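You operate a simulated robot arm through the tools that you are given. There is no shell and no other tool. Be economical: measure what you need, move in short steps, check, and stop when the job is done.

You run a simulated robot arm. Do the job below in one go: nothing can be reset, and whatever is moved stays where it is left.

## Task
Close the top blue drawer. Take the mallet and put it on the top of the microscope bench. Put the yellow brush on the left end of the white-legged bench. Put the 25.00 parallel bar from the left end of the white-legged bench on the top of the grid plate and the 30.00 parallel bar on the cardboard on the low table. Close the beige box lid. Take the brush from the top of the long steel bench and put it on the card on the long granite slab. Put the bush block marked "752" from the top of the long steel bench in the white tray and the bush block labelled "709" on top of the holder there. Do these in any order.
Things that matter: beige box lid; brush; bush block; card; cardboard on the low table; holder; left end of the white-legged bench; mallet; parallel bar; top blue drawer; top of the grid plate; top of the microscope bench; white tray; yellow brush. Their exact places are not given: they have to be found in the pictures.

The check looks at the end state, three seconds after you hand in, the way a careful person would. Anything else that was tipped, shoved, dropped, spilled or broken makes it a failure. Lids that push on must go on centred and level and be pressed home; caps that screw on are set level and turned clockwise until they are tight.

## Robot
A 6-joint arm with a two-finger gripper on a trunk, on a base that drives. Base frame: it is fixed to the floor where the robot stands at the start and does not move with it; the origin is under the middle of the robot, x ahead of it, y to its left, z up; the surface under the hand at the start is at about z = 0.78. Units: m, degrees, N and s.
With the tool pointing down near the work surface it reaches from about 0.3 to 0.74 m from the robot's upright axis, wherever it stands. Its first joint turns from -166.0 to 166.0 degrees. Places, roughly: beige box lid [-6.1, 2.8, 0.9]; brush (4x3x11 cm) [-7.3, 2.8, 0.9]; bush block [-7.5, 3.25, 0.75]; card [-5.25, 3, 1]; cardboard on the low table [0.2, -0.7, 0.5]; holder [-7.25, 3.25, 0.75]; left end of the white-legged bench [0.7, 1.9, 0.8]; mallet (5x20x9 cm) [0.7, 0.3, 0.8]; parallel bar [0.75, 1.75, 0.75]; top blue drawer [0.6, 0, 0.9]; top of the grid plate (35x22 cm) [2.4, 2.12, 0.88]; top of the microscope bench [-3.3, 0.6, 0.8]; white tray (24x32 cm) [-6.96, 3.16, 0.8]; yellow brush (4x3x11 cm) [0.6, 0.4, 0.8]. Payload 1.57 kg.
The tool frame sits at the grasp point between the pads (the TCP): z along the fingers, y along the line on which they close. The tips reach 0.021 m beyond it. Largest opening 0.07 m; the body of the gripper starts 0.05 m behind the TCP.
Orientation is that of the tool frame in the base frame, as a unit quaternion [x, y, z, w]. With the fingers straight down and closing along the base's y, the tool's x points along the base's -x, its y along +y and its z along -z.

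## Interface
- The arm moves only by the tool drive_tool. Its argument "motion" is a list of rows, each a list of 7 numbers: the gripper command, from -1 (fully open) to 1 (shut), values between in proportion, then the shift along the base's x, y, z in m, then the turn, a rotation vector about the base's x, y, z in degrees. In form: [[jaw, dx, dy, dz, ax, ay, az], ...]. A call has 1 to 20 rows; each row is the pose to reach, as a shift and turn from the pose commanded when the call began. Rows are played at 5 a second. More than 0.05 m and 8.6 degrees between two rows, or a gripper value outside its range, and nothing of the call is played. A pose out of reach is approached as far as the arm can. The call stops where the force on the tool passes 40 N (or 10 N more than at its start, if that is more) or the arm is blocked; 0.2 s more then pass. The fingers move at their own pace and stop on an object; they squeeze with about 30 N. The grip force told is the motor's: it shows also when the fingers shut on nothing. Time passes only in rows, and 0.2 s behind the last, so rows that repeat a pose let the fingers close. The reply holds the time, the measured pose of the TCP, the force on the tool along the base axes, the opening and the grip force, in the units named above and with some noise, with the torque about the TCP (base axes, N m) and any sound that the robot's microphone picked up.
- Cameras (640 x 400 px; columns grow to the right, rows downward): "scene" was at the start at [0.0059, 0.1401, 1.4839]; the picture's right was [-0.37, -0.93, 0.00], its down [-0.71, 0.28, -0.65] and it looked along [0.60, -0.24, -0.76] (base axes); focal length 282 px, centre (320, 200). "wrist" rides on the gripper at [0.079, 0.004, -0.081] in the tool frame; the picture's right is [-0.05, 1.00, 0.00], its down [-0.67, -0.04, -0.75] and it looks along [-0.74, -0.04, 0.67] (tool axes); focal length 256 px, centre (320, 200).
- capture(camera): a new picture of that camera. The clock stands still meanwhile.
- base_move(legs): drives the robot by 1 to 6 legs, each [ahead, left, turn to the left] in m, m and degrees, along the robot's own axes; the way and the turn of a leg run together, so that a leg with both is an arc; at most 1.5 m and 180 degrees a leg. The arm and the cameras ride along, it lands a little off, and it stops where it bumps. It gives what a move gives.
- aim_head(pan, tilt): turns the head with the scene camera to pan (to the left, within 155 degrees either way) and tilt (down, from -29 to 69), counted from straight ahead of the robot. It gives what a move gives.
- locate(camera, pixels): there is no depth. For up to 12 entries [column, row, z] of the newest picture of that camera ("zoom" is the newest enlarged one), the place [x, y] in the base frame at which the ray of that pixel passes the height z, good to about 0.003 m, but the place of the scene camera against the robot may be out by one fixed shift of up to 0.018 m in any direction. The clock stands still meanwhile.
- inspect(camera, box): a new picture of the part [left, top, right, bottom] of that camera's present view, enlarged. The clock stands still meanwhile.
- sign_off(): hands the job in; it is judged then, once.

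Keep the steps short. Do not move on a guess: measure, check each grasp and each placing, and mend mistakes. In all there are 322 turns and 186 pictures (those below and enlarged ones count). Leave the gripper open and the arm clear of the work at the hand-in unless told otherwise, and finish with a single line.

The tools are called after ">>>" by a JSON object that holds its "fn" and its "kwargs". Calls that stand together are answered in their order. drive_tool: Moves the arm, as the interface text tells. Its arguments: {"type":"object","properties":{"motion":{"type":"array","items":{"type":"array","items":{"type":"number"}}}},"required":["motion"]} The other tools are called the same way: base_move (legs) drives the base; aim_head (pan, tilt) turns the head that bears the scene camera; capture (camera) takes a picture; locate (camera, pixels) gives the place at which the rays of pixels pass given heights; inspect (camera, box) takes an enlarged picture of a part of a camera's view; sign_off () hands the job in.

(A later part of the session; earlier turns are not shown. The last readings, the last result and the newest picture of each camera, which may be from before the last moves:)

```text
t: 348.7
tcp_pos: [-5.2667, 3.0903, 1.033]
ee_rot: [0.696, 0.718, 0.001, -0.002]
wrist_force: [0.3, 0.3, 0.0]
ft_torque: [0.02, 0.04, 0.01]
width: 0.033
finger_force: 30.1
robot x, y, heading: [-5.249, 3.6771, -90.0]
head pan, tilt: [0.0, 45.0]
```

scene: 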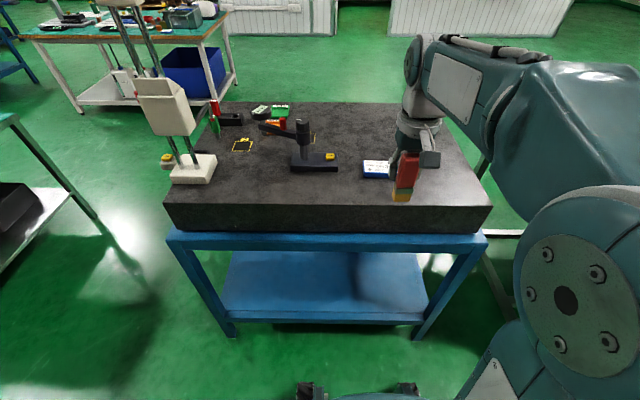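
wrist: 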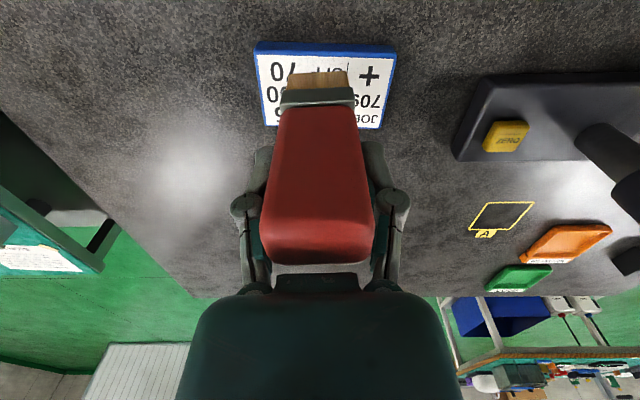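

>>> {"fn": "drive_tool", "kwargs": {"motion": [[1, 0, 0, -0.002, 0, 0, 0], [1, 0, 0, -0.004, 0, 0, 0], [1, 0, 0, -0.006, 0, 0, 0]]}}

>>> {"fn": "inspect", "kwargs": {"camera": "scene", "box": [300, 120, 440, 220]}}

```text
t: 349.5
tcp_pos: [-5.2666, 3.0907, 1.0276]
ee_rot: [0.696, 0.718, 0.0, -0.001]
wrist_force: [0.0, 0.0, -1.1]
ft_torque: [-0.01, -0.02, -0.01]
width: 0.033
finger_force: 30.0
robot x, y, heading: [-5.2486, 3.6778, -89.9]
head pan, tilt: [0.0, 45.0]
```

```text
4.00 times, centred on (370, 170) of scene
```

zoom: 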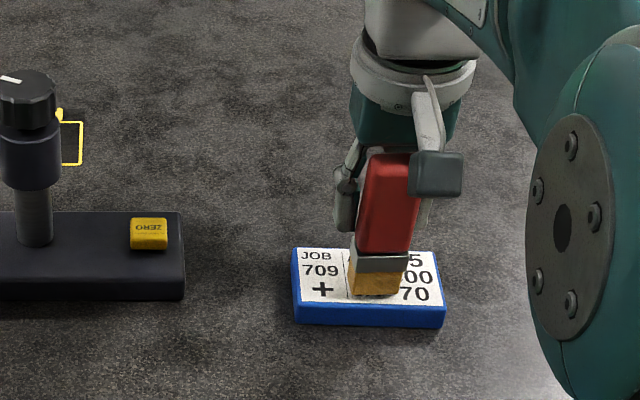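

>>> {"fn": "inspect", "kwargs": {"camera": "wrist", "box": [220, 10, 440, 150]}}

```text
2.86 times, centred on (330, 80) of wrist
```

zoom: 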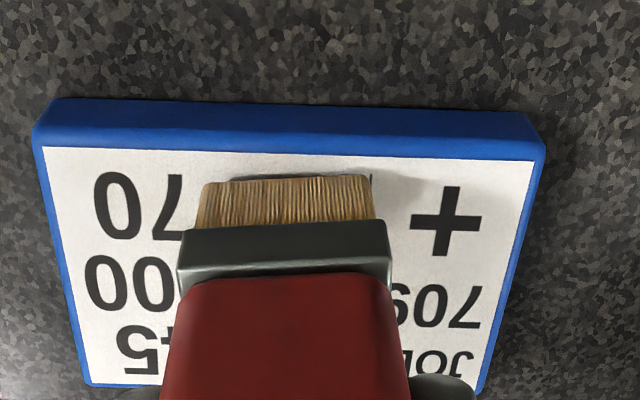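

Nearly touching; the bristles are 7 mm from the card's near edge, centred in x. Shift 6 mm away from me (−y) and lower on.

>>> {"fn": "drive_tool", "kwargs": {"motion": [[1, 0, -0.006, 0.001, 0, 0, 0], [1, 0, -0.006, -0.002, 0, 0, 0], [1, 0, -0.006, -0.004, 0, 0, 0], [1, 0, -0.006, -0.006, 0, 0, 0]]}}

```text
t: 350.5
tcp_pos: [-5.2671, 3.0837, 1.0209]
ee_rot: [0.696, 0.718, 0.0, -0.001]
wrist_force: [1.5, 0.4, 0.7]
ft_torque: [0.03, -0.08, -0.02]
width: 0.0331
finger_force: 29.5
robot x, y, heading: [-5.2549, 3.6777, -90.2]
head pan, tilt: [0.0, 45.0]
```

>>> {"fn": "drive_tool", "kwargs": {"motion": [[1, 0, 0, -0.002, 0, 0, 0], [1, 0, 0, -0.003, 0, 0, 0]]}}

>>> {"fn": "inspect", "kwargs": {"camera": "wrist", "box": [220, 10, 440, 150]}}

```text
t: 351.1
tcp_pos: [-5.2669, 3.0853, 1.0212]
ee_rot: [0.696, 0.718, -0.003, 0.001]
wrist_force: [-1.1, 0.9, 27.9]
ft_torque: [0.54, 0.01, 0.03]
width: 0.0332
finger_force: 29.5
robot x, y, heading: [-5.2521, 3.6802, -90.0]
head pan, tilt: [0.0, 45.0]
```

```text
2.86 times, centred on (330, 80) of wrist
```

zoom: 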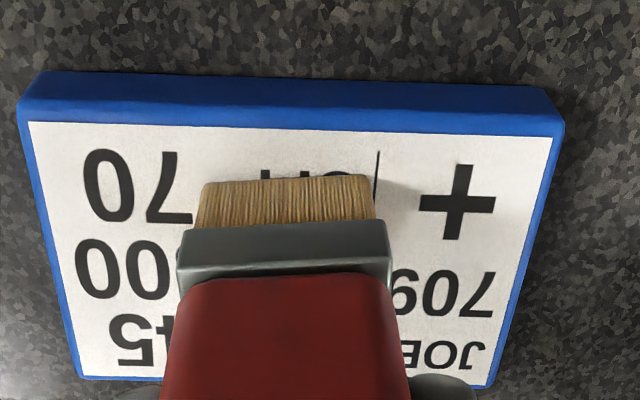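

Contact (28 N) with the brush well centred on the card. Ease up 3 mm, open gently and rise.

>>> {"fn": "drive_tool", "kwargs": {"motion": [[1, 0, 0, 0.002, 0, 0, 0], [0.5, 0, 0, 0.002, 0, 0, 0], [0, 0, 0, 0.002, 0, 0, 0], [-0.5, 0, 0, 0.002, 0, 0, 0], [-0.8, 0, 0, 0.002, 0, 0, 0], [-0.8, 0, 0, 0.03, 0, 0, 0], [-0.8, 0, 0, 0.06, 0, 0, 0], [-0.8, 0, 0, 0.1, 0, 0, 0], [-0.8, 0, 0.04, 0.11, 0, 0, 0], [-0.8, 0, 0.08, 0.12, 0, 0, 0], [-0.8, 0, 0.12, 0.12, 0, 0, 0], [-0.8, 0, 0.16, 0.12, 0, 0, 0]]}}

>>> {"fn": "capture", "kwargs": {"camera": "scene"}}

```text
t: 353.7
tcp_pos: [-5.2628, 3.2434, 1.1366]
ee_rot: [0.696, 0.718, -0.001, -0.001]
wrist_force: [-0.3, 0.2, -0.5]
ft_torque: [-0.02, 0.02, -0.03]
width: 0.0632
finger_force: 0.0
robot x, y, heading: [-5.2487, 3.679, -90.0]
head pan, tilt: [0.0, 45.0]
```

```text
55 pictures are left
```

scene: 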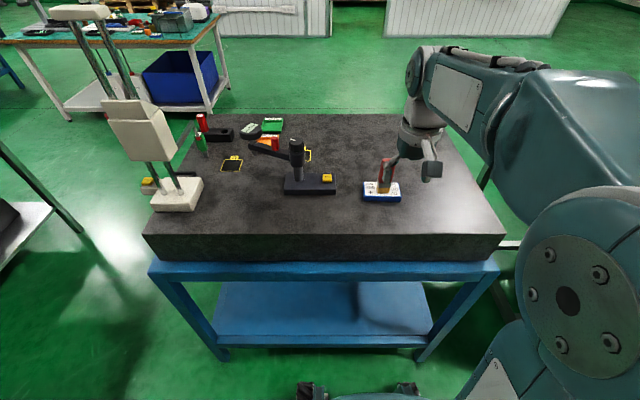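

The brush stands on the card. Now drive along the back of the steel bench to x≈−7.2.

>>> {"fn": "base_move", "kwargs": {"legs": [[-0.15, 0, 0], [0, -1.0, 0], [0, -0.98, 0]]}}

>>> {"fn": "capture", "kwargs": {"camera": "scene"}}

>>> {"fn": "capture", "kwargs": {"camera": "wrist"}}

```text
t: 364.6
tcp_pos: [-7.2585, 3.4179, 1.1366]
ee_rot: [0.704, 0.71, -0.002, -0.001]
wrist_force: [0.6, 0.3, -0.4]
ft_torque: [0.0, 0.03, -0.02]
width: 0.0631
finger_force: 0.0
robot x, y, heading: [-7.2379, 3.8505, -91.5]
head pan, tilt: [0.0, 45.0]
```

```text
54 pictures are left
```

scene: 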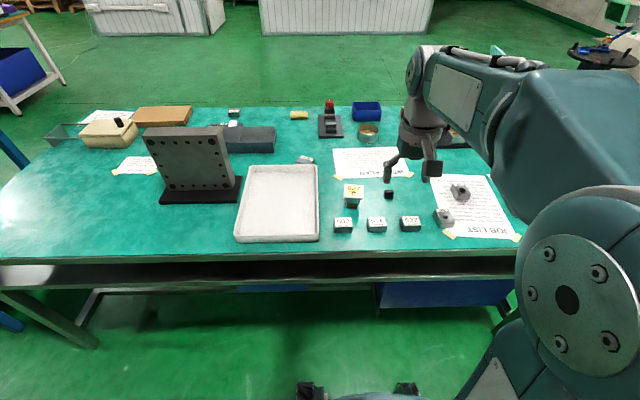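

```text
53 pictures are left
```

wrist: 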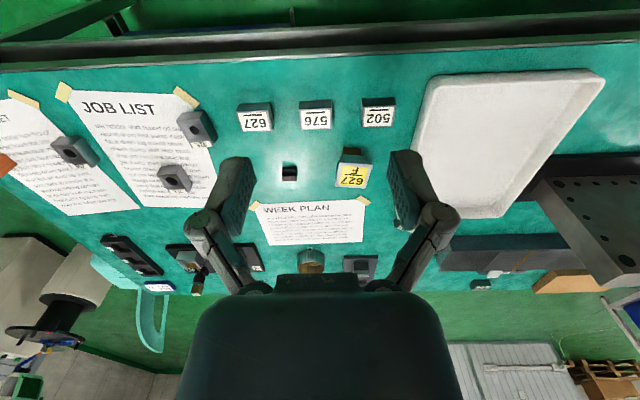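

>>> {"fn": "inspect", "kwargs": {"camera": "wrist", "box": [220, 80, 420, 210]}}

>>> {"fn": "inspect", "kwargs": {"camera": "wrist", "box": [30, 90, 230, 220]}}

>>> {"fn": "inspect", "kwargs": {"camera": "scene", "box": [320, 150, 530, 250]}}

```text
3.08 times, centred on (320, 145) of wrist
```

zoom: 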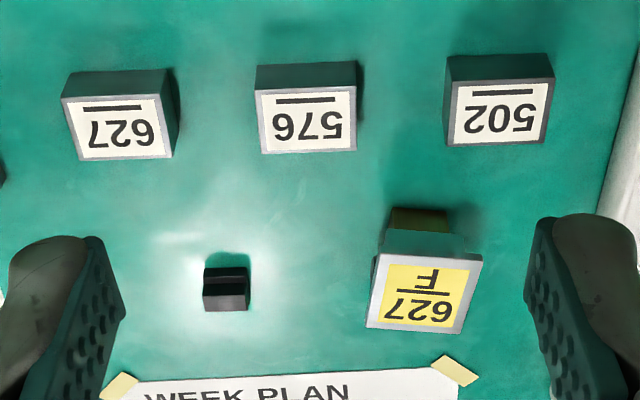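

```text
3.08 times, centred on (130, 155) of wrist
```

zoom: 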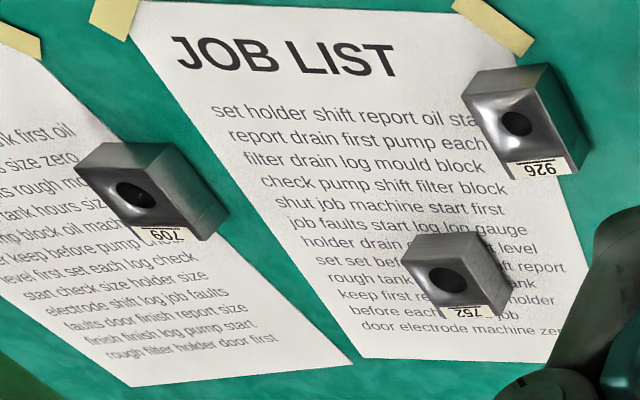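

```text
3.05 times, centred on (425, 200) of scene
```

zoom: 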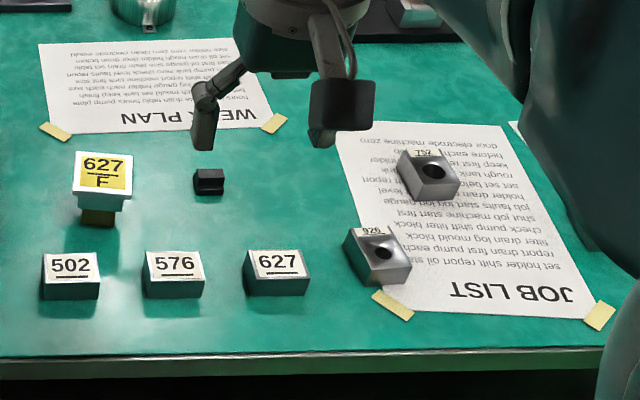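

>>> {"fn": "locate", "kwargs": {"camera": "wrist", "pixels": [[353, 170, 0.82], [353, 150, 0.78], [254, 115, 0.8], [315, 115, 0.8], [377, 112, 0.8], [289, 170, 0.79], [75, 150, 0.8], [175, 178, 0.8], [195, 128, 0.8], [500, 140, 0.79], [262, 270, 0.8]]}}

>>> {"fn": "inspect", "kwargs": {"camera": "scene", "box": [325, 175, 395, 240]}}

```text
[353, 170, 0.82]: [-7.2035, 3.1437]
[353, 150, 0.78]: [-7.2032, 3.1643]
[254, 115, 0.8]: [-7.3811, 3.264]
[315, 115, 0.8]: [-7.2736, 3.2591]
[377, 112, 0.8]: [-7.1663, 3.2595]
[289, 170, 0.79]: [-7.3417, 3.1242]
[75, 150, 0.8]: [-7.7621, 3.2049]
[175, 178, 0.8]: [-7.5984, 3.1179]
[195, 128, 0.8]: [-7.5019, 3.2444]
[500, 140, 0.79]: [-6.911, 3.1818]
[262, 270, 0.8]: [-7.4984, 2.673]
```

```text
6.15 times, centred on (360, 208) of scene
```

zoom: 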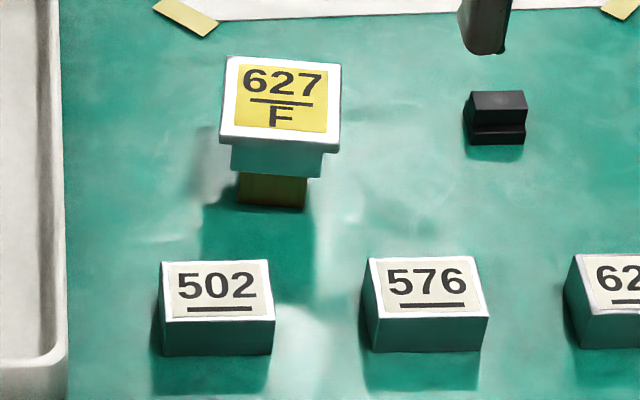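

Bush blocks: 709 at (−7.76, 3.20), 752 at (−7.60, 3.12), 926 at (−7.50, 3.24). The holder is the yellow-labelled "627/F" post with a flat top at (−7.20, 3.15). I move the base to x≈−7.6 and closer.

>>> {"fn": "base_move", "kwargs": {"legs": [[0.1, -0.37, 1.5]]}}

>>> {"fn": "drive_tool", "kwargs": {"motion": [[-1, 0.01, -0.03, -0.03, 0, 0, 0], [-1, 0.02, -0.04, -0.06, 0, 0, 0]]}}

>>> {"fn": "capture", "kwargs": {"camera": "wrist"}}

```text
t: 367.0
tcp_pos: [-7.6169, 3.3246, 1.137]
ee_rot: [0.697, 0.717, -0.002, -0.001]
wrist_force: [0.1, -0.7, -0.2]
ft_torque: [0.03, 0.08, -0.01]
width: 0.0631
finger_force: 0.1
robot x, y, heading: [-7.6065, 3.7584, -90.0]
head pan, tilt: [0.0, 45.0]
```

```text
t: 367.6
tcp_pos: [-7.5986, 3.2846, 1.076]
ee_rot: [0.697, 0.717, -0.001, -0.001]
wrist_force: [0.4, 1.3, 0.4]
ft_torque: [-0.05, 0.04, 0.03]
width: 0.0697
finger_force: 0.0
robot x, y, heading: [-7.6075, 3.7581, -90.2]
head pan, tilt: [0.0, 45.0]
```

```text
48 pictures are left
```

wrist: 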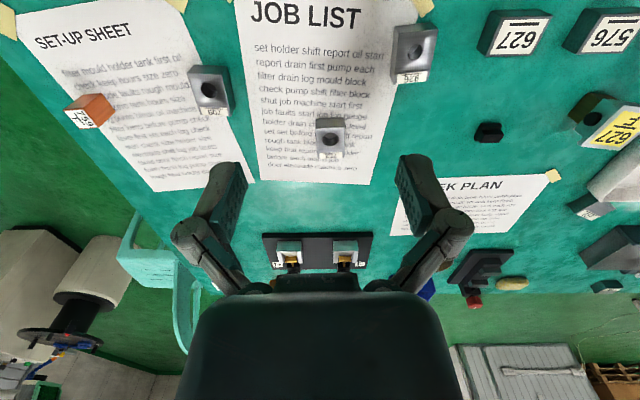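

>>> {"fn": "inspect", "kwargs": {"camera": "wrist", "box": [290, 100, 370, 170]}}

```text
5.71 times, centred on (330, 135) of wrist
```

zoom: 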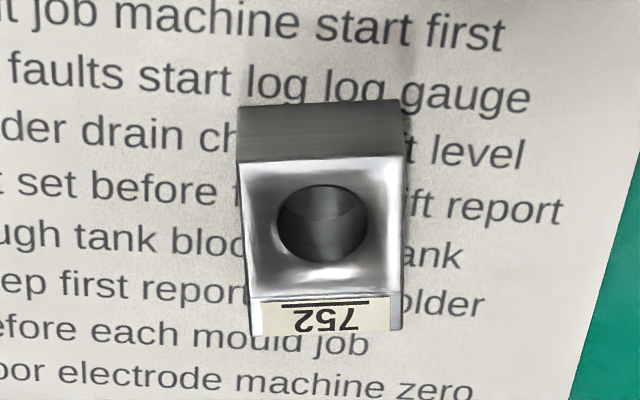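

>>> {"fn": "locate", "kwargs": {"camera": "zoom", "pixels": [[240, 162, 0.8], [406, 155, 0.8], [250, 335, 0.8], [402, 330, 0.8], [238, 110, 0.78], [400, 100, 0.78], [240, 162, 0.81], [250, 335, 0.81]]}}

```text
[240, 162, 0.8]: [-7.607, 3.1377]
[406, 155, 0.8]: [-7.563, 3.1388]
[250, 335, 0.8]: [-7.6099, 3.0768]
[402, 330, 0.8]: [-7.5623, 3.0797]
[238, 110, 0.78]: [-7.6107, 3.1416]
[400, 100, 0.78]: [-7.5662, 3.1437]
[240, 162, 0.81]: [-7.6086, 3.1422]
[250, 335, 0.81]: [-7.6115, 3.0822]
```

752: centre (−7.587, 3.112), 45 mm wide in x, top z≈0.81. Move above and descend to TCP 0.87 first.

>>> {"fn": "drive_tool", "kwargs": {"motion": [[-1, 0.005, -0.04, -0.02, 0, 0, 0], [-1, 0.01, -0.08, -0.045, 0, 0, 0], [-1, 0.0116, -0.12, -0.07, 0, 0, 0], [-1, 0.0116, -0.16, -0.1, 0, 0, 0], [-1, 0.0116, -0.1726, -0.14, 0, 0, 0], [-1, 0.0116, -0.1726, -0.18, 0, 0, 0], [-1, 0.0116, -0.1726, -0.205, 0, 0, 0]]}}

>>> {"fn": "capture", "kwargs": {"camera": "wrist"}}

```text
t: 369.2
tcp_pos: [-7.5881, 3.1093, 0.8714]
ee_rot: [0.697, 0.717, -0.001, 0.0]
wrist_force: [0.1, -0.2, 0.2]
ft_torque: [0.02, -0.06, 0.03]
width: 0.0698
finger_force: 0.1
robot x, y, heading: [-7.6096, 3.7585, -90.3]
head pan, tilt: [0.0, 45.0]
```

```text
46 pictures are left
```

wrist: 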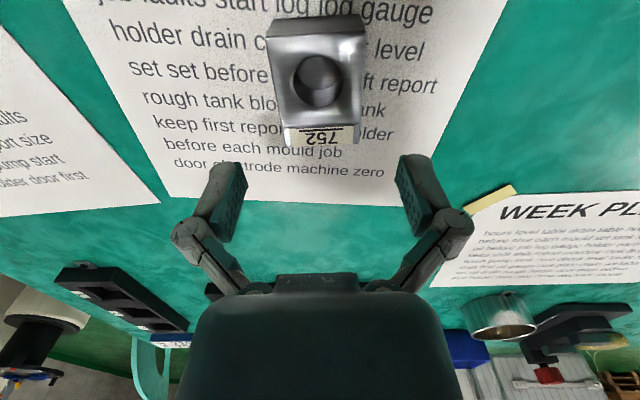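

Aligned within a few mm. Shift y +4 mm, descend to 0.803, and grip.

>>> {"fn": "drive_tool", "kwargs": {"motion": [[-1, 0.001, 0.004, -0.03, 0, 0, 0], [-1, 0.001, 0.004, -0.055, 0, 0, 0], [-1, 0.001, 0.004, -0.065, 0, 0, 0], [-1, 0.001, 0.004, -0.068, 0, 0, 0], [0, 0.001, 0.004, -0.068, 0, 0, 0], [0.5, 0.001, 0.004, -0.068, 0, 0, 0], [1, 0.001, 0.004, -0.068, 0, 0, 0], [1, 0.001, 0.004, -0.068, 0, 0, 0]]}}

>>> {"fn": "drive_tool", "kwargs": {"motion": [[1, 0, 0, 0.005, 0, 0, 0], [1, 0, 0, 0.01, 0, 0, 0], [1, 0, 0, 0.02, 0, 0, 0], [1, 0, 0, 0.03, 0, 0, 0]]}}

>>> {"fn": "capture", "kwargs": {"camera": "wrist"}}

```text
t: 370.3
tcp_pos: [-7.5819, 3.1127, 0.8148]
ee_rot: [0.696, 0.718, -0.005, 0.004]
wrist_force: [12.0, 19.2, 45.5]
ft_torque: [0.68, -0.97, 0.38]
width: 0.0594
finger_force: 31.8
robot x, y, heading: [-7.6053, 3.7585, -90.2]
head pan, tilt: [0.0, 45.0]
stopped in row 5: the force on the tool passed its limit at 42 N (the readings are from after the stop); the commanded pose is now the measured one
```

```text
t: 371.3
tcp_pos: [-7.5884, 3.1134, 0.8361]
ee_rot: [0.697, 0.717, -0.001, -0.001]
wrist_force: [0.0, -0.2, -5.3]
ft_torque: [-0.04, -0.03, 0.01]
width: 0.0442
finger_force: 29.6
robot x, y, heading: [-7.611, 3.7582, -90.1]
head pan, tilt: [0.0, 45.0]
```

```text
45 pictures are left
```

wrist: 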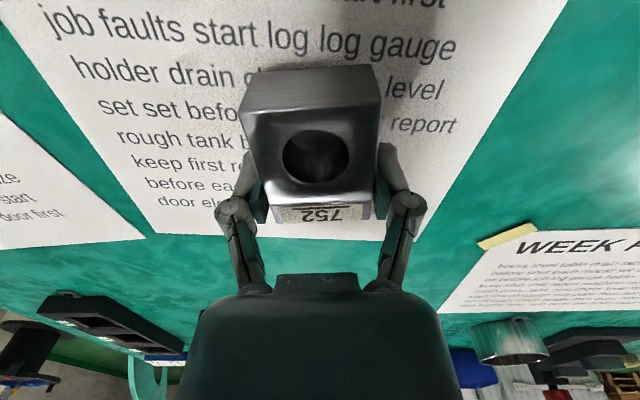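

Held (5 N; 44 mm). Lift, retract, and drive left (+x) to the white tray.

>>> {"fn": "drive_tool", "kwargs": {"motion": [[1, 0, 0, 0.03, 0, 0, 0], [1, 0, 0, 0.07, 0, 0, 0], [1, 0, 0.01, 0.11, 0, 0, 0], [1, 0, 0.04, 0.15, 0, 0, 0], [1, 0, 0.08, 0.18, 0, 0, 0], [1, 0, 0.12, 0.2, 0, 0, 0], [1, 0, 0.16, 0.21, 0, 0, 0], [1, 0, 0.19, 0.21, 0, 0, 0]]}}

>>> {"fn": "base_move", "kwargs": {"legs": [[0, 0.65, 0]]}}

>>> {"fn": "capture", "kwargs": {"camera": "wrist"}}

```text
t: 373.1
tcp_pos: [-7.5846, 3.3061, 1.0497]
ee_rot: [0.696, 0.718, -0.002, 0.002]
wrist_force: [0.6, 0.7, -4.6]
ft_torque: [-0.04, 0.01, 0.01]
width: 0.044
finger_force: 29.9
robot x, y, heading: [-7.6063, 3.7584, -90.3]
head pan, tilt: [0.0, 45.0]
```

```text
t: 376.6
tcp_pos: [-6.9523, 3.3003, 1.0475]
ee_rot: [0.701, 0.714, -0.002, 0.003]
wrist_force: [-0.4, 0.1, -4.0]
ft_torque: [-0.05, -0.03, 0.02]
width: 0.0438
finger_force: 29.8
robot x, y, heading: [-6.969, 3.7531, -90.6]
head pan, tilt: [0.0, 45.0]
```

```text
44 pictures are left
```

wrist: 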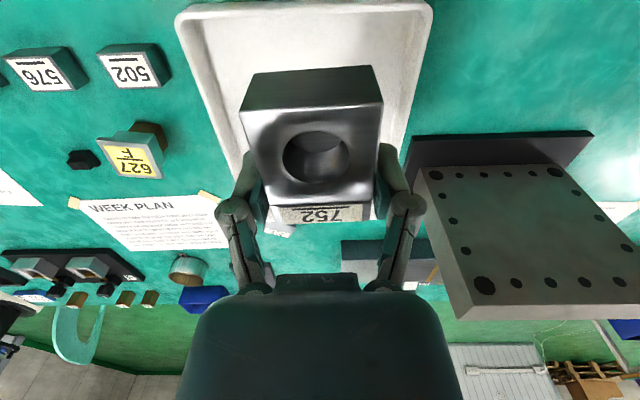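

>>> {"fn": "locate", "kwargs": {"camera": "wrist", "pixels": [[178, 15, 0.81], [431, 8, 0.81], [240, 182, 0.81], [403, 140, 0.81], [205, 28, 0.785], [417, 110, 0.8]]}}

>>> {"fn": "inspect", "kwargs": {"camera": "scene", "box": [220, 120, 460, 270]}}

```text
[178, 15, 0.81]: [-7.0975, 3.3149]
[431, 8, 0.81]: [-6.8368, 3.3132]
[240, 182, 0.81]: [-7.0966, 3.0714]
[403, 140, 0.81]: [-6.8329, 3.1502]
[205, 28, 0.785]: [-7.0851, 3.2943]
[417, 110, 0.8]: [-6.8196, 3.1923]
```

```text
2.67 times, centred on (340, 195) of scene
```

zoom: 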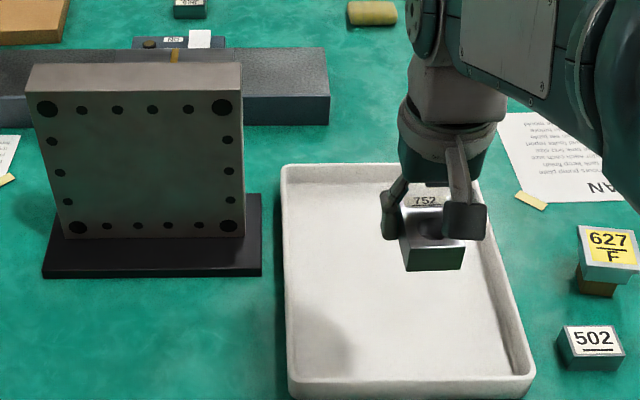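

Tray centre ≈(−6.965, 3.16), empty. Move over and descend.

>>> {"fn": "drive_tool", "kwargs": {"motion": [[1, -0.005, -0.04, -0.02, 0, 0, 0], [1, -0.01, -0.08, -0.05, 0, 0, 0], [1, -0.013, -0.12, -0.08, 0, 0, 0], [1, -0.013, -0.13, -0.12, 0, 0, 0], [1, -0.013, -0.13, -0.16, 0, 0, 0], [1, -0.013, -0.13, -0.19, 0, 0, 0]]}}

>>> {"fn": "drive_tool", "kwargs": {"motion": [[1, 0, 0, -0.008, 0, 0, 0], [1, 0, 0, -0.014, 0, 0, 0], [1, 0, 0, -0.018, 0, 0, 0], [1, 0, 0, -0.022, 0, 0, 0], [1, 0, 0, -0.026, 0, 0, 0], [1, 0, 0, -0.029, 0, 0, 0], [1, 0, 0, -0.032, 0, 0, 0]]}}

```text
refused: row 2 steps farther than a row can; nothing moved
```

```text
t: 378.2
tcp_pos: [-6.9499, 3.3004, 1.0167]
ee_rot: [0.7, 0.714, -0.002, 0.001]
wrist_force: [0.9, 0.6, -4.2]
ft_torque: [-0.05, 0.04, 0.02]
width: 0.044
finger_force: 29.8
robot x, y, heading: [-6.9691, 3.7542, -90.7]
head pan, tilt: [0.0, 45.0]
```

First call was refused (step length); I redo it from z 1.017.

>>> {"fn": "drive_tool", "kwargs": {"motion": [[1, -0.005, -0.04, -0.02, 0, 0, 0], [1, -0.01, -0.08, -0.04, 0, 0, 0], [1, -0.013, -0.115, -0.065, 0, 0, 0], [1, -0.013, -0.13, -0.1, 0, 0, 0], [1, -0.013, -0.13, -0.14, 0, 0, 0], [1, -0.013, -0.13, -0.165, 0, 0, 0]]}}

>>> {"fn": "drive_tool", "kwargs": {"motion": [[1, 0, 0, -0.005, 0, 0, 0], [1, 0, 0, -0.01, 0, 0, 0], [1, 0, 0, -0.015, 0, 0, 0], [1, 0, 0, -0.02, 0, 0, 0], [1, 0, 0, -0.024, 0, 0, 0]]}}

```text
t: 379.6
tcp_pos: [-6.9651, 3.171, 0.852]
ee_rot: [0.7, 0.714, -0.002, 0.001]
wrist_force: [0.3, 0.6, -3.6]
ft_torque: [-0.04, 0.02, -0.01]
width: 0.044
finger_force: 29.8
robot x, y, heading: [-6.9704, 3.7551, -90.4]
head pan, tilt: [0.0, 45.0]
```

```text
t: 380.8
tcp_pos: [-6.9633, 3.1702, 0.8287]
ee_rot: [0.7, 0.714, -0.002, 0.001]
wrist_force: [-0.8, -0.3, -4.3]
ft_torque: [-0.05, -0.01, 0.0]
width: 0.044
finger_force: 30.4
robot x, y, heading: [-6.9694, 3.7556, -90.7]
head pan, tilt: [0.0, 45.0]
```

>>> {"fn": "drive_tool", "kwargs": {"motion": [[1, 0, 0, -0.004, 0, 0, 0], [1, 0, 0, -0.008, 0, 0, 0], [1, 0, 0, -0.011, 0, 0, 0], [1, 0, 0, -0.014, 0, 0, 0]]}}

```text
t: 381.6
tcp_pos: [-6.9632, 3.1707, 0.8239]
ee_rot: [0.699, 0.715, -0.003, 0.002]
wrist_force: [-1.0, 11.8, 16.5]
ft_torque: [0.29, -0.5, 0.27]
width: 0.0436
finger_force: 30.3
robot x, y, heading: [-6.9648, 3.756, -90.5]
head pan, tilt: [0.0, 45.0]
stopped in row 3: the force on the tool passed its limit at 48 N (the readings are from after the stop); the commanded pose is now the measured one
```

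Contact with the tray floor. Ease up 1 mm, open, rise.

>>> {"fn": "drive_tool", "kwargs": {"motion": [[1, 0, 0, 0.001, 0, 0, 0], [0.4, 0, 0, 0.001, 0, 0, 0], [-0.2, 0, 0, 0.002, 0, 0, 0], [-0.7, 0, 0, 0.002, 0, 0, 0], [-0.9, 0, 0, 0.01, 0, 0, 0], [-0.9, 0, 0, 0.04, 0, 0, 0], [-0.9, 0, 0, 0.08, 0, 0, 0], [-0.9, 0, 0, 0.12, 0, 0, 0], [-0.9, 0, 0.03, 0.15, 0, 0, 0], [-0.9, 0, 0.07, 0.17, 0, 0, 0], [-0.9, 0, 0.11, 0.19, 0, 0, 0], [-0.9, 0, 0.14, 0.2, 0, 0, 0]]}}

>>> {"fn": "capture", "kwargs": {"camera": "wrist"}}

```text
t: 384.2
tcp_pos: [-6.9623, 3.3074, 1.0218]
ee_rot: [0.7, 0.714, -0.003, 0.003]
wrist_force: [0.0, -0.6, 0.2]
ft_torque: [0.01, 0.04, -0.03]
width: 0.0666
finger_force: 0.1
robot x, y, heading: [-6.9698, 3.7556, -90.7]
head pan, tilt: [0.0, 45.0]
```

```text
42 pictures are left
```

wrist: 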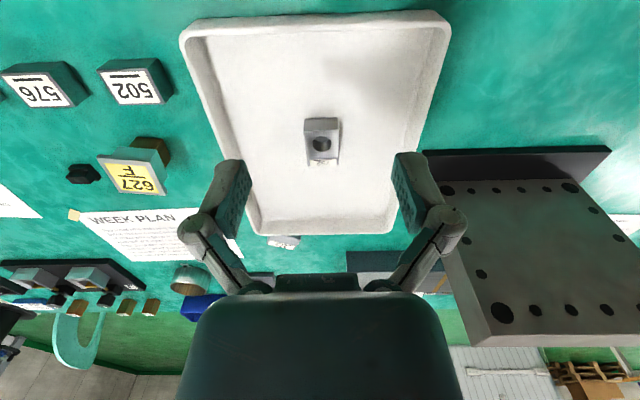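

752 lies in the tray. Now drive right (−x) 0.78 m to block 709.

>>> {"fn": "base_move", "kwargs": {"legs": [[0, -0.78, 0.7]]}}

>>> {"fn": "capture", "kwargs": {"camera": "wrist"}}

```text
t: 388.4
tcp_pos: [-7.7215, 3.3049, 1.023]
ee_rot: [0.689, 0.725, -0.004, 0.002]
wrist_force: [-0.2, 0.6, 0.4]
ft_torque: [-0.03, -0.01, -0.01]
width: 0.0664
finger_force: 0.1
robot x, y, heading: [-7.7418, 3.7527, -89.1]
head pan, tilt: [0.0, 45.0]
```

```text
41 pictures are left
```

wrist: 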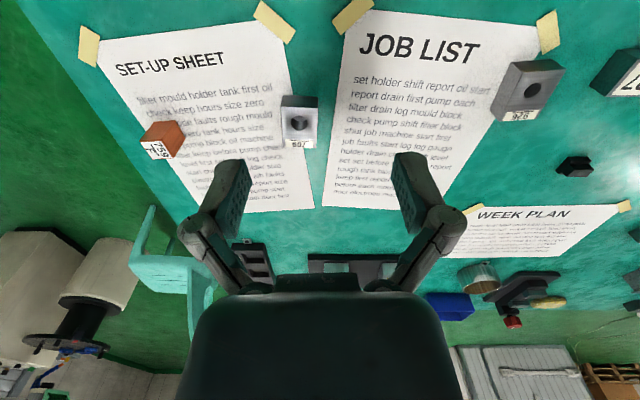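

>>> {"fn": "inspect", "kwargs": {"camera": "wrist", "box": [260, 85, 340, 155]}}

```text
5.71 times, centred on (300, 120) of wrist
```

zoom: 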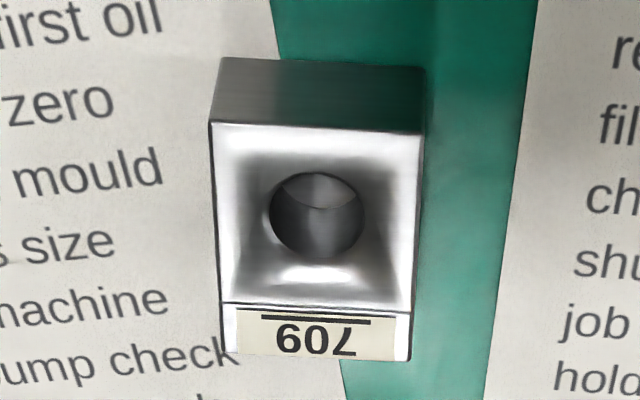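

>>> {"fn": "locate", "kwargs": {"camera": "zoom", "pixels": [[209, 122, 0.81], [424, 133, 0.81], [226, 353, 0.81], [410, 361, 0.81], [218, 57, 0.78], [426, 68, 0.78], [318, 210, 0.81]]}}

```text
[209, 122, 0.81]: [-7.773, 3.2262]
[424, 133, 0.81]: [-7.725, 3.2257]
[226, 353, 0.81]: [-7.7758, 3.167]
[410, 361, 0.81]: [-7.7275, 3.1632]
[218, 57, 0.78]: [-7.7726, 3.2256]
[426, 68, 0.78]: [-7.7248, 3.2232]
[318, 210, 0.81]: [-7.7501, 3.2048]
```

709: centre (−7.750, 3.195), yaw ≈ −2°. Rotate the tool −5°, go above and down to 0.87, check.

>>> {"fn": "drive_tool", "kwargs": {"motion": [[-1, -0.01, -0.035, -0.03, 0, 0, -2.5], [-1, -0.02, -0.07, -0.06, 0, 0, -5], [-1, -0.0285, -0.1, -0.09, 0, 0, -5], [-1, -0.0285, -0.11, -0.13, 0, 0, -5], [-1, -0.0285, -0.11, -0.153, 0, 0, -5]]}}

>>> {"fn": "capture", "kwargs": {"camera": "wrist"}}

```text
t: 389.6
tcp_pos: [-7.7514, 3.1956, 0.8699]
ee_rot: [0.72, 0.694, -0.004, 0.003]
wrist_force: [0.1, 0.2, -0.6]
ft_torque: [-0.02, -0.01, 0.03]
width: 0.0701
finger_force: 0.1
robot x, y, heading: [-7.7455, 3.7498, -88.8]
head pan, tilt: [0.0, 45.0]
```

```text
39 pictures are left
```

wrist: 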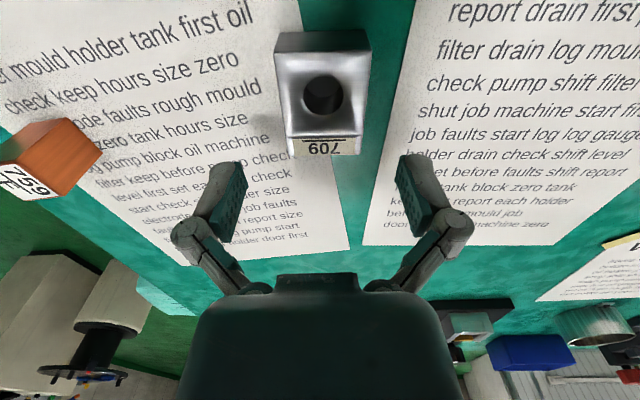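

Well centred. Descend to 0.818, close, lift a little.

>>> {"fn": "drive_tool", "kwargs": {"motion": [[-1, 0, 0, -0.03, 0, 0, 0], [-1, 0, 0, -0.05, 0, 0, 0], [-1, 0, 0, -0.052, 0, 0, 0], [-0.4, 0, 0, -0.052, 0, 0, 0], [0.2, 0, 0, -0.05, 0, 0, 0], [1, 0, 0, -0.05, 0, 0, 0], [1, 0, 0, -0.05, 0, 0, 0]]}}

>>> {"fn": "drive_tool", "kwargs": {"motion": [[1, 0, 0, 0.005, 0, 0, 0], [1, 0, 0, 0.01, 0, 0, 0], [1, 0, 0, 0.02, 0, 0, 0], [1, 0, 0, 0.03, 0, 0, 0]]}}

>>> {"fn": "capture", "kwargs": {"camera": "wrist"}}

```text
t: 391.2
tcp_pos: [-7.7507, 3.1946, 0.8195]
ee_rot: [0.72, 0.694, -0.004, 0.003]
wrist_force: [-0.3, -0.7, 0.1]
ft_torque: [-0.04, 0.01, 0.0]
width: 0.0443
finger_force: 29.6
robot x, y, heading: [-7.7433, 3.7494, -89.1]
head pan, tilt: [0.0, 45.0]
```

```text
t: 392.2
tcp_pos: [-7.7525, 3.194, 0.8496]
ee_rot: [0.72, 0.694, -0.003, 0.002]
wrist_force: [0.5, 0.1, -4.7]
ft_torque: [-0.06, 0.0, 0.0]
width: 0.0437
finger_force: 30.5
robot x, y, heading: [-7.7439, 3.7506, -88.9]
head pan, tilt: [0.0, 45.0]
```

```text
38 pictures are left
```

wrist: 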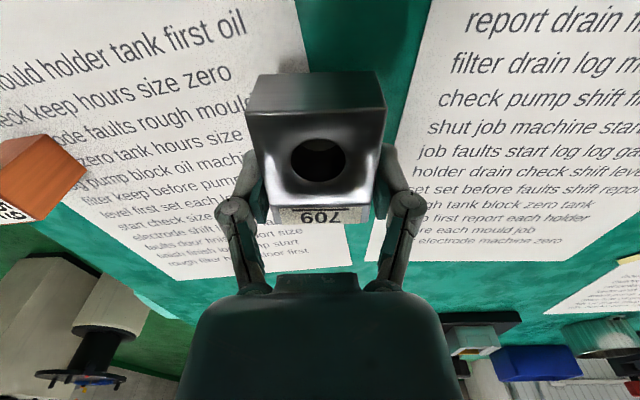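

Held (4.7 N). Lift high, retract and drive left 0.53 m to the holder.

>>> {"fn": "drive_tool", "kwargs": {"motion": [[1, 0, 0, 0.03, 0, 0, 0], [1, 0, 0, 0.07, 0, 0, 0], [1, 0, 0.01, 0.11, 0, 0, 0], [1, 0, 0.03, 0.15, 0, 0, 0], [1, 0, 0.06, 0.18, 0, 0, 0], [1, 0, 0.1, 0.2, 0, 0, 0], [1, 0, 0.13, 0.2, 0, 0, 0]]}}

>>> {"fn": "base_move", "kwargs": {"legs": [[0, 0.52, -1]]}}

>>> {"fn": "capture", "kwargs": {"camera": "wrist"}}

>>> {"fn": "capture", "kwargs": {"camera": "scene"}}

```text
t: 393.8
tcp_pos: [-7.7522, 3.3237, 1.0508]
ee_rot: [0.72, 0.694, -0.003, 0.003]
wrist_force: [-0.1, 0.2, -5.3]
ft_torque: [-0.05, 0.01, 0.0]
width: 0.0442
finger_force: 29.7
robot x, y, heading: [-7.744, 3.7501, -89.2]
head pan, tilt: [0.0, 45.0]
```

```text
t: 396.8
tcp_pos: [-7.2324, 3.329, 1.0508]
ee_rot: [0.724, 0.69, -0.004, 0.003]
wrist_force: [0.8, -0.2, -4.8]
ft_torque: [-0.06, 0.0, -0.02]
width: 0.044
finger_force: 29.4
robot x, y, heading: [-7.2173, 3.7535, -89.8]
head pan, tilt: [0.0, 45.0]
```

```text
37 pictures are left
```

wrist: 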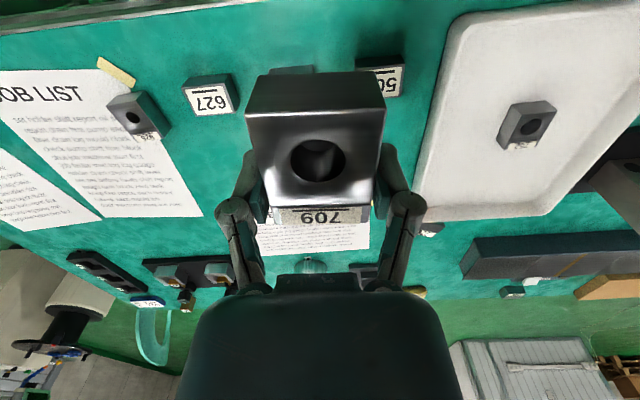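

```text
36 pictures are left
```

scene: 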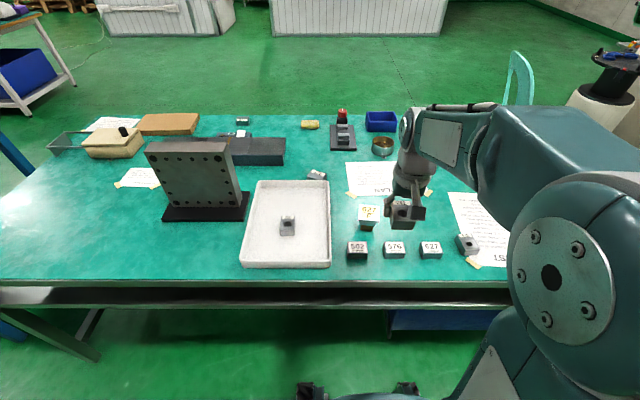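

I move the hand 13 cm to −x to see the holder in the wrist view.

>>> {"fn": "drive_tool", "kwargs": {"motion": [[1, -0.045, 0, 0, 0, 0, 1], [1, -0.09, 0, 0, 0, 0, 2], [1, -0.13, 0, 0, 0, 0, 2.8]]}}

>>> {"fn": "capture", "kwargs": {"camera": "wrist"}}

>>> {"fn": "inspect", "kwargs": {"camera": "wrist", "box": [370, 80, 490, 200]}}

```text
t: 397.6
tcp_pos: [-7.3645, 3.3323, 1.0528]
ee_rot: [0.707, 0.707, -0.002, 0.003]
wrist_force: [0.4, -0.4, -4.3]
ft_torque: [-0.05, -0.01, 0.01]
width: 0.0441
finger_force: 30.2
robot x, y, heading: [-7.2175, 3.7574, -89.8]
head pan, tilt: [0.0, 45.0]
```

```text
35 pictures are left
```

wrist: 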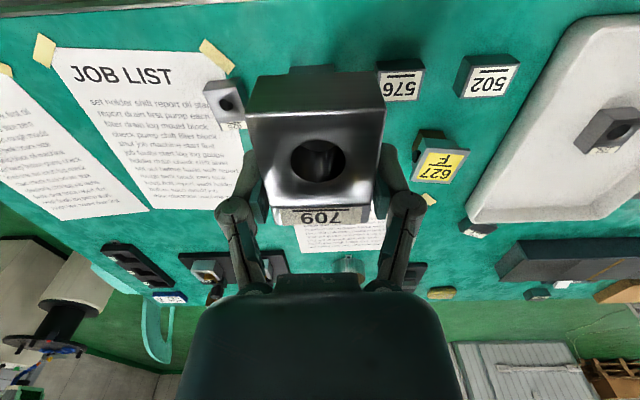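

```text
3.33 times, centred on (430, 140) of wrist
```

zoom: 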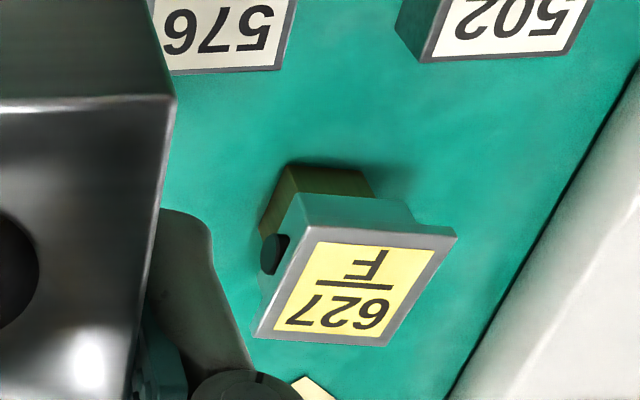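

>>> {"fn": "locate", "kwargs": {"camera": "zoom", "pixels": [[297, 222, 0.83], [457, 232, 0.83], [385, 346, 0.83], [255, 337, 0.83], [297, 222, 0.85], [457, 232, 0.85], [385, 346, 0.85], [255, 337, 0.85], [288, 165, 0.78], [370, 172, 0.78], [260, 235, 0.78]]}}

>>> {"fn": "locate", "kwargs": {"camera": "scene", "pixels": [[358, 217, 0.83], [377, 218, 0.83], [378, 207, 0.83], [358, 217, 0.85], [377, 218, 0.85], [378, 207, 0.85], [366, 231, 0.78]]}}

```text
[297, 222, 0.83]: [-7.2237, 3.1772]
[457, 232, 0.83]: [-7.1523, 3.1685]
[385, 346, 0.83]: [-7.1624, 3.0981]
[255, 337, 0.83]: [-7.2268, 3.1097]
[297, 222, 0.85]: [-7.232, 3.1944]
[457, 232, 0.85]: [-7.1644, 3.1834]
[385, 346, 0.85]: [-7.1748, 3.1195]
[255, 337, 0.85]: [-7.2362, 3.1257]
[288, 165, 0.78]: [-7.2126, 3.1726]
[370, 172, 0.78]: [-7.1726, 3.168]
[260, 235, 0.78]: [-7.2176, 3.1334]
```

```text
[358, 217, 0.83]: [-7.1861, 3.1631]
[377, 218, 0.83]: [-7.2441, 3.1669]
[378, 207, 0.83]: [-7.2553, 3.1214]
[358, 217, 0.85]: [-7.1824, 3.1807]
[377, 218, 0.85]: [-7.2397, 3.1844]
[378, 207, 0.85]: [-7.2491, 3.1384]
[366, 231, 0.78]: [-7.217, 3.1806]
```

The holder's plate is ≈6.7 cm square, top z≈0.84, centre ≈(−7.195, 3.148), yaw ≈ −7°. I align and move over it, stopping well above.

>>> {"fn": "drive_tool", "kwargs": {"motion": [[1, 0.04, -0.02, 0, 0, 0, -2], [1, 0.08, -0.04, 0, 0, 0, -4], [1, 0.115, -0.07, 0, 0, 0, -6], [1, 0.145, -0.105, 0, 0, 0, -7], [1, 0.169, -0.145, 0, 0, 0, -7], [1, 0.169, -0.184, -0.02, 0, 0, -7], [1, 0.169, -0.184, -0.06, 0, 0, -7], [1, 0.169, -0.184, -0.1, 0, 0, -7], [1, 0.169, -0.184, -0.13, 0, 0, -7]]}}

>>> {"fn": "capture", "kwargs": {"camera": "wrist"}}

>>> {"fn": "inspect", "kwargs": {"camera": "scene", "box": [320, 170, 440, 260]}}

```text
t: 399.6
tcp_pos: [-7.1924, 3.1467, 0.9215]
ee_rot: [0.749, 0.663, -0.004, 0.003]
wrist_force: [0.1, -0.1, -4.5]
ft_torque: [-0.05, -0.01, -0.01]
width: 0.044
finger_force: 29.8
robot x, y, heading: [-7.2183, 3.758, -89.7]
head pan, tilt: [0.0, 45.0]
```

```text
33 pictures are left
```

wrist: 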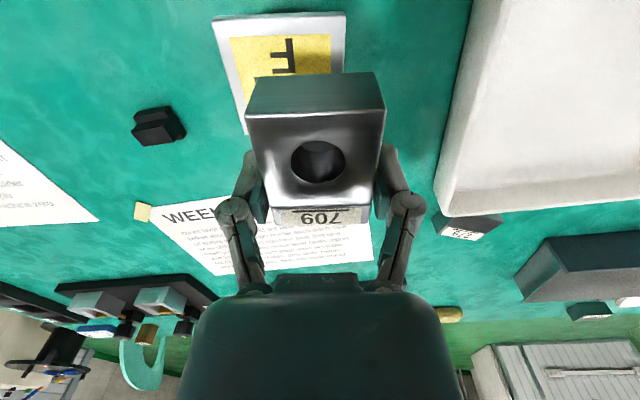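

```text
4.44 times, centred on (380, 215) of scene
```

zoom: 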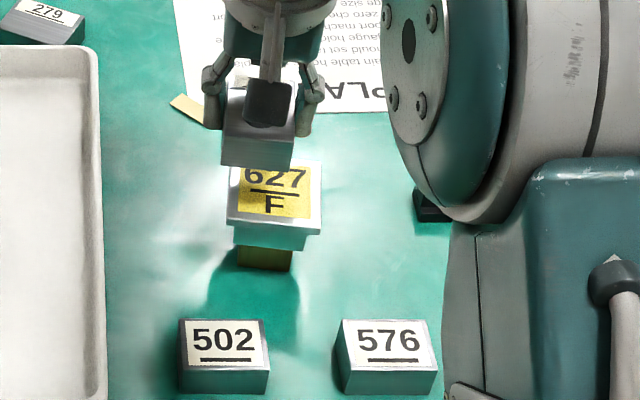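

>>> {"fn": "locate", "kwargs": {"camera": "wrist", "pixels": [[213, 22, 0.84], [346, 14, 0.84], [246, 134, 0.84], [213, 22, 0.85], [346, 14, 0.85], [246, 134, 0.85]]}}

>>> {"fn": "locate", "kwargs": {"camera": "zoom", "pixels": [[229, 220, 0.84], [319, 235, 0.84], [322, 166, 0.84], [225, 163, 0.884], [292, 168, 0.884], [238, 270, 0.78], [290, 272, 0.78]]}}

```text
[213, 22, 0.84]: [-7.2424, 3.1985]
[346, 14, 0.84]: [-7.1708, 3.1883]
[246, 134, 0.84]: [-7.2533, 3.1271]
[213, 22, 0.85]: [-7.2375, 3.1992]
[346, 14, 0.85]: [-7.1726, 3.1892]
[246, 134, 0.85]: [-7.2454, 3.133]
```

```text
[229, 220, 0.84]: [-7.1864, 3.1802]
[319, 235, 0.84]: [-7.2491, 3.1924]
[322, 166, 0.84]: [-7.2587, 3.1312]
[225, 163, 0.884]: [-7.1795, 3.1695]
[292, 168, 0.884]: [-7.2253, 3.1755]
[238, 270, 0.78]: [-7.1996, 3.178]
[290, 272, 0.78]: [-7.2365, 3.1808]
```

Both views now give the plate centre ≈(−7.210, 3.160). Shift (−17, +13) mm and lower a little, then re-check.

>>> {"fn": "drive_tool", "kwargs": {"motion": [[1, -0.009, 0.007, 0, 0, 0, 0], [1, -0.018, 0.013, 0, 0, 0, 0], [1, -0.018, 0.013, -0.015, 0, 0, 0], [1, -0.018, 0.013, -0.025, 0, 0, 0]]}}

>>> {"fn": "capture", "kwargs": {"camera": "wrist"}}

>>> {"fn": "inspect", "kwargs": {"camera": "scene", "box": [320, 170, 440, 260]}}

```text
t: 400.6
tcp_pos: [-7.21, 3.1576, 0.896]
ee_rot: [0.749, 0.662, -0.004, 0.002]
wrist_force: [0.6, -0.3, -5.5]
ft_torque: [-0.07, 0.02, 0.02]
width: 0.0439
finger_force: 30.0
robot x, y, heading: [-7.216, 3.7533, -89.9]
head pan, tilt: [0.0, 45.0]
```

```text
31 pictures are left
```

wrist: 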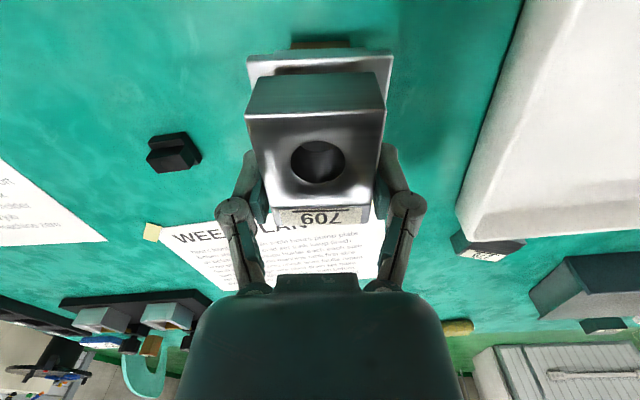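

```text
4.44 times, centred on (380, 215) of scene
```

zoom: 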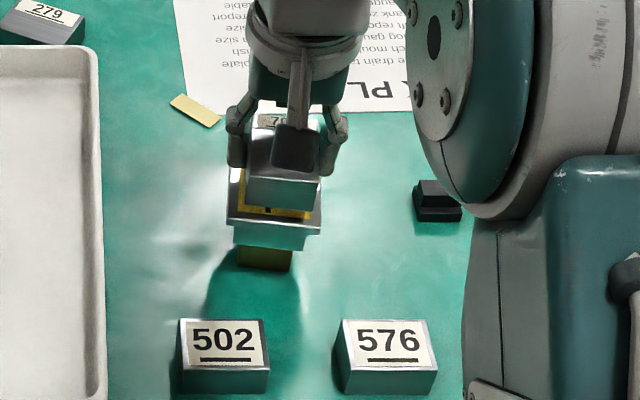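

Nearly centred. Fine shift (+3, −2) mm and lower to contact.

>>> {"fn": "drive_tool", "kwargs": {"motion": [[1, 0.003, -0.002, 0, 0, 0, 0], [1, 0.003, -0.002, -0.004, 0, 0, 0], [1, 0.003, -0.002, -0.008, 0, 0, 0], [1, 0.003, -0.002, -0.012, 0, 0, 0]]}}

```text
t: 401.6
tcp_pos: [-7.2066, 3.1551, 0.8831]
ee_rot: [0.749, 0.663, -0.004, 0.001]
wrist_force: [0.0, -0.5, -4.5]
ft_torque: [-0.06, 0.0, -0.01]
width: 0.0442
finger_force: 29.6
robot x, y, heading: [-7.213, 3.7567, -89.7]
head pan, tilt: [0.0, 45.0]
```

>>> {"fn": "drive_tool", "kwargs": {"motion": [[1, 0, 0, -0.002, 0, 0, 0], [1, 0, 0, -0.004, 0, 0, 0], [1, 0, 0, -0.005, 0, 0, 0]]}}

>>> {"fn": "inspect", "kwargs": {"camera": "scene", "box": [330, 180, 410, 250]}}

```text
t: 402.4
tcp_pos: [-7.2072, 3.1564, 0.8824]
ee_rot: [0.749, 0.662, -0.006, 0.004]
wrist_force: [2.1, 9.3, 31.2]
ft_torque: [0.72, -0.23, -0.09]
width: 0.044
finger_force: 29.9
robot x, y, heading: [-7.2168, 3.7559, -89.6]
head pan, tilt: [0.0, 45.0]
```

```text
5.71 times, centred on (370, 215) of scene
```

zoom: 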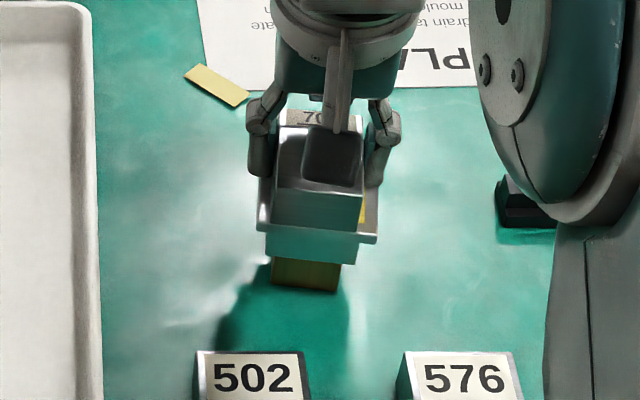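

Contact, and the block sits centred on the plate. Ease off and open slowly, then rise straight up.

>>> {"fn": "drive_tool", "kwargs": {"motion": [[1, 0, 0, 0.004, 0, 0, 0], [0.6, 0, 0, 0.004, 0, 0, 0], [0.3, 0, 0, 0.004, 0, 0, 0], [0, 0, 0, 0.005, 0, 0, 0], [-0.4, 0, 0, 0.005, 0, 0, 0], [-0.8, 0, 0, 0.006, 0, 0, 0], [-0.9, 0, 0, 0.015, 0, 0, 0], [-0.9, 0, 0, 0.04, 0, 0, 0], [-0.9, 0, 0, 0.08, 0, 0, 0], [-0.9, 0, 0, 0.12, 0, 0, 0], [-0.9, 0, 0.04, 0.14, 0, 0, 0], [-0.9, 0, 0.08, 0.15, 0, 0, 0], [-0.9, 0, 0.12, 0.16, 0, 0, 0], [-0.9, 0, 0.16, 0.16, 0, 0, 0]]}}

>>> {"fn": "inspect", "kwargs": {"camera": "scene", "box": [230, 160, 450, 280]}}

>>> {"fn": "capture", "kwargs": {"camera": "wrist"}}

```text
t: 405.4
tcp_pos: [-7.2064, 3.3196, 1.0401]
ee_rot: [0.749, 0.663, -0.004, 0.002]
wrist_force: [-0.1, 0.1, 0.1]
ft_torque: [-0.01, 0.0, -0.01]
width: 0.0665
finger_force: 0.1
robot x, y, heading: [-7.2168, 3.7536, -89.9]
head pan, tilt: [0.0, 45.0]
```

```text
2.91 times, centred on (340, 220) of scene
```

zoom: 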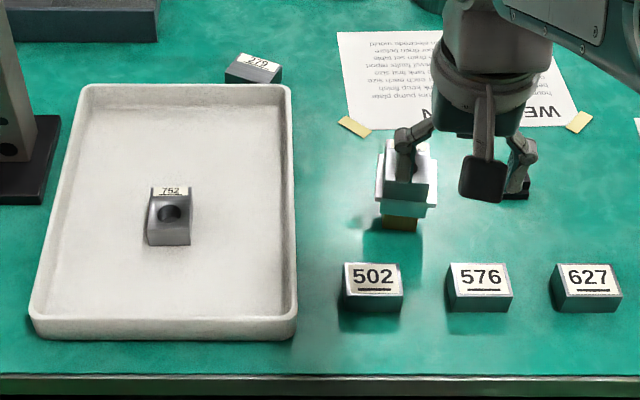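

```text
27 pictures are left
```

wrist: 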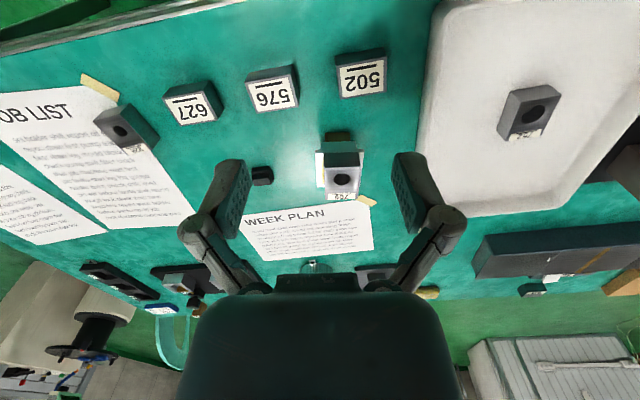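

All items are placed. Before handing in I want to check the chair I touched: I'll return to the earlier viewpoint (−5.10, 1.34, heading 85.7) where part of it was visible, and compare.

>>> {"fn": "base_move", "kwargs": {"legs": [[0, 1.1, 0], [0, 1.1, 0], [0, 0.92, 0]]}}

```text
t: 420.8
tcp_pos: [-4.0769, 3.3234, 1.0395]
ee_rot: [0.749, 0.662, -0.004, 0.002]
wrist_force: [0.1, 1.0, 0.2]
ft_torque: [-0.01, -0.04, 0.01]
width: 0.0664
finger_force: 0.1
robot x, y, heading: [-4.0846, 3.7589, -89.8]
head pan, tilt: [0.0, 45.0]
```

>>> {"fn": "base_move", "kwargs": {"legs": [[1.0, 0, 0], [0.95, 0, 0], [0, -1.02, 0], [0, 0, 90], [0, 0, 85.5], [-0.46, 0, 0]]}}

>>> {"fn": "aim_head", "kwargs": {"pan": 30, "tilt": 20}}

>>> {"fn": "capture", "kwargs": {"camera": "scene"}}

```text
t: 445.2
tcp_pos: [-5.1542, 1.8556, 1.0401]
ee_rot: [-0.614, 0.789, 0.002, 0.004]
wrist_force: [-0.9, 0.0, 0.4]
ft_torque: [0.0, 0.04, 0.01]
width: 0.0665
finger_force: 0.0
robot x, y, heading: [-5.2006, 1.4234, 83.1]
head pan, tilt: [0.0, 45.0]
```

```text
t: 446.1
tcp_pos: [-5.1553, 1.8568, 1.0395]
ee_rot: [-0.615, 0.788, 0.002, 0.004]
wrist_force: [-0.1, -0.4, -0.1]
ft_torque: [0.04, -0.04, 0.02]
width: 0.0666
finger_force: 0.0
robot x, y, heading: [-5.1996, 1.4232, 83.1]
head pan, tilt: [30.0, 20.0]
```

```text
26 pictures are left
```

scene: 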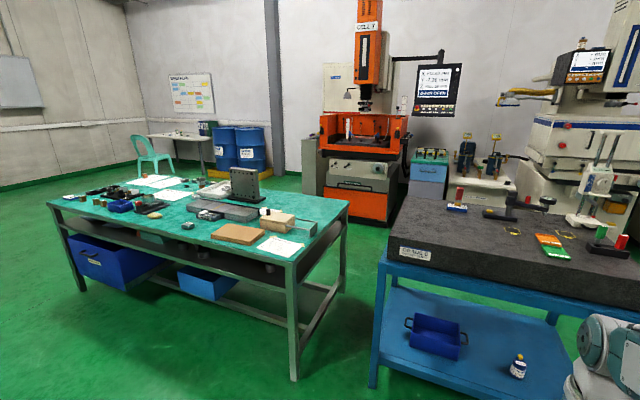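

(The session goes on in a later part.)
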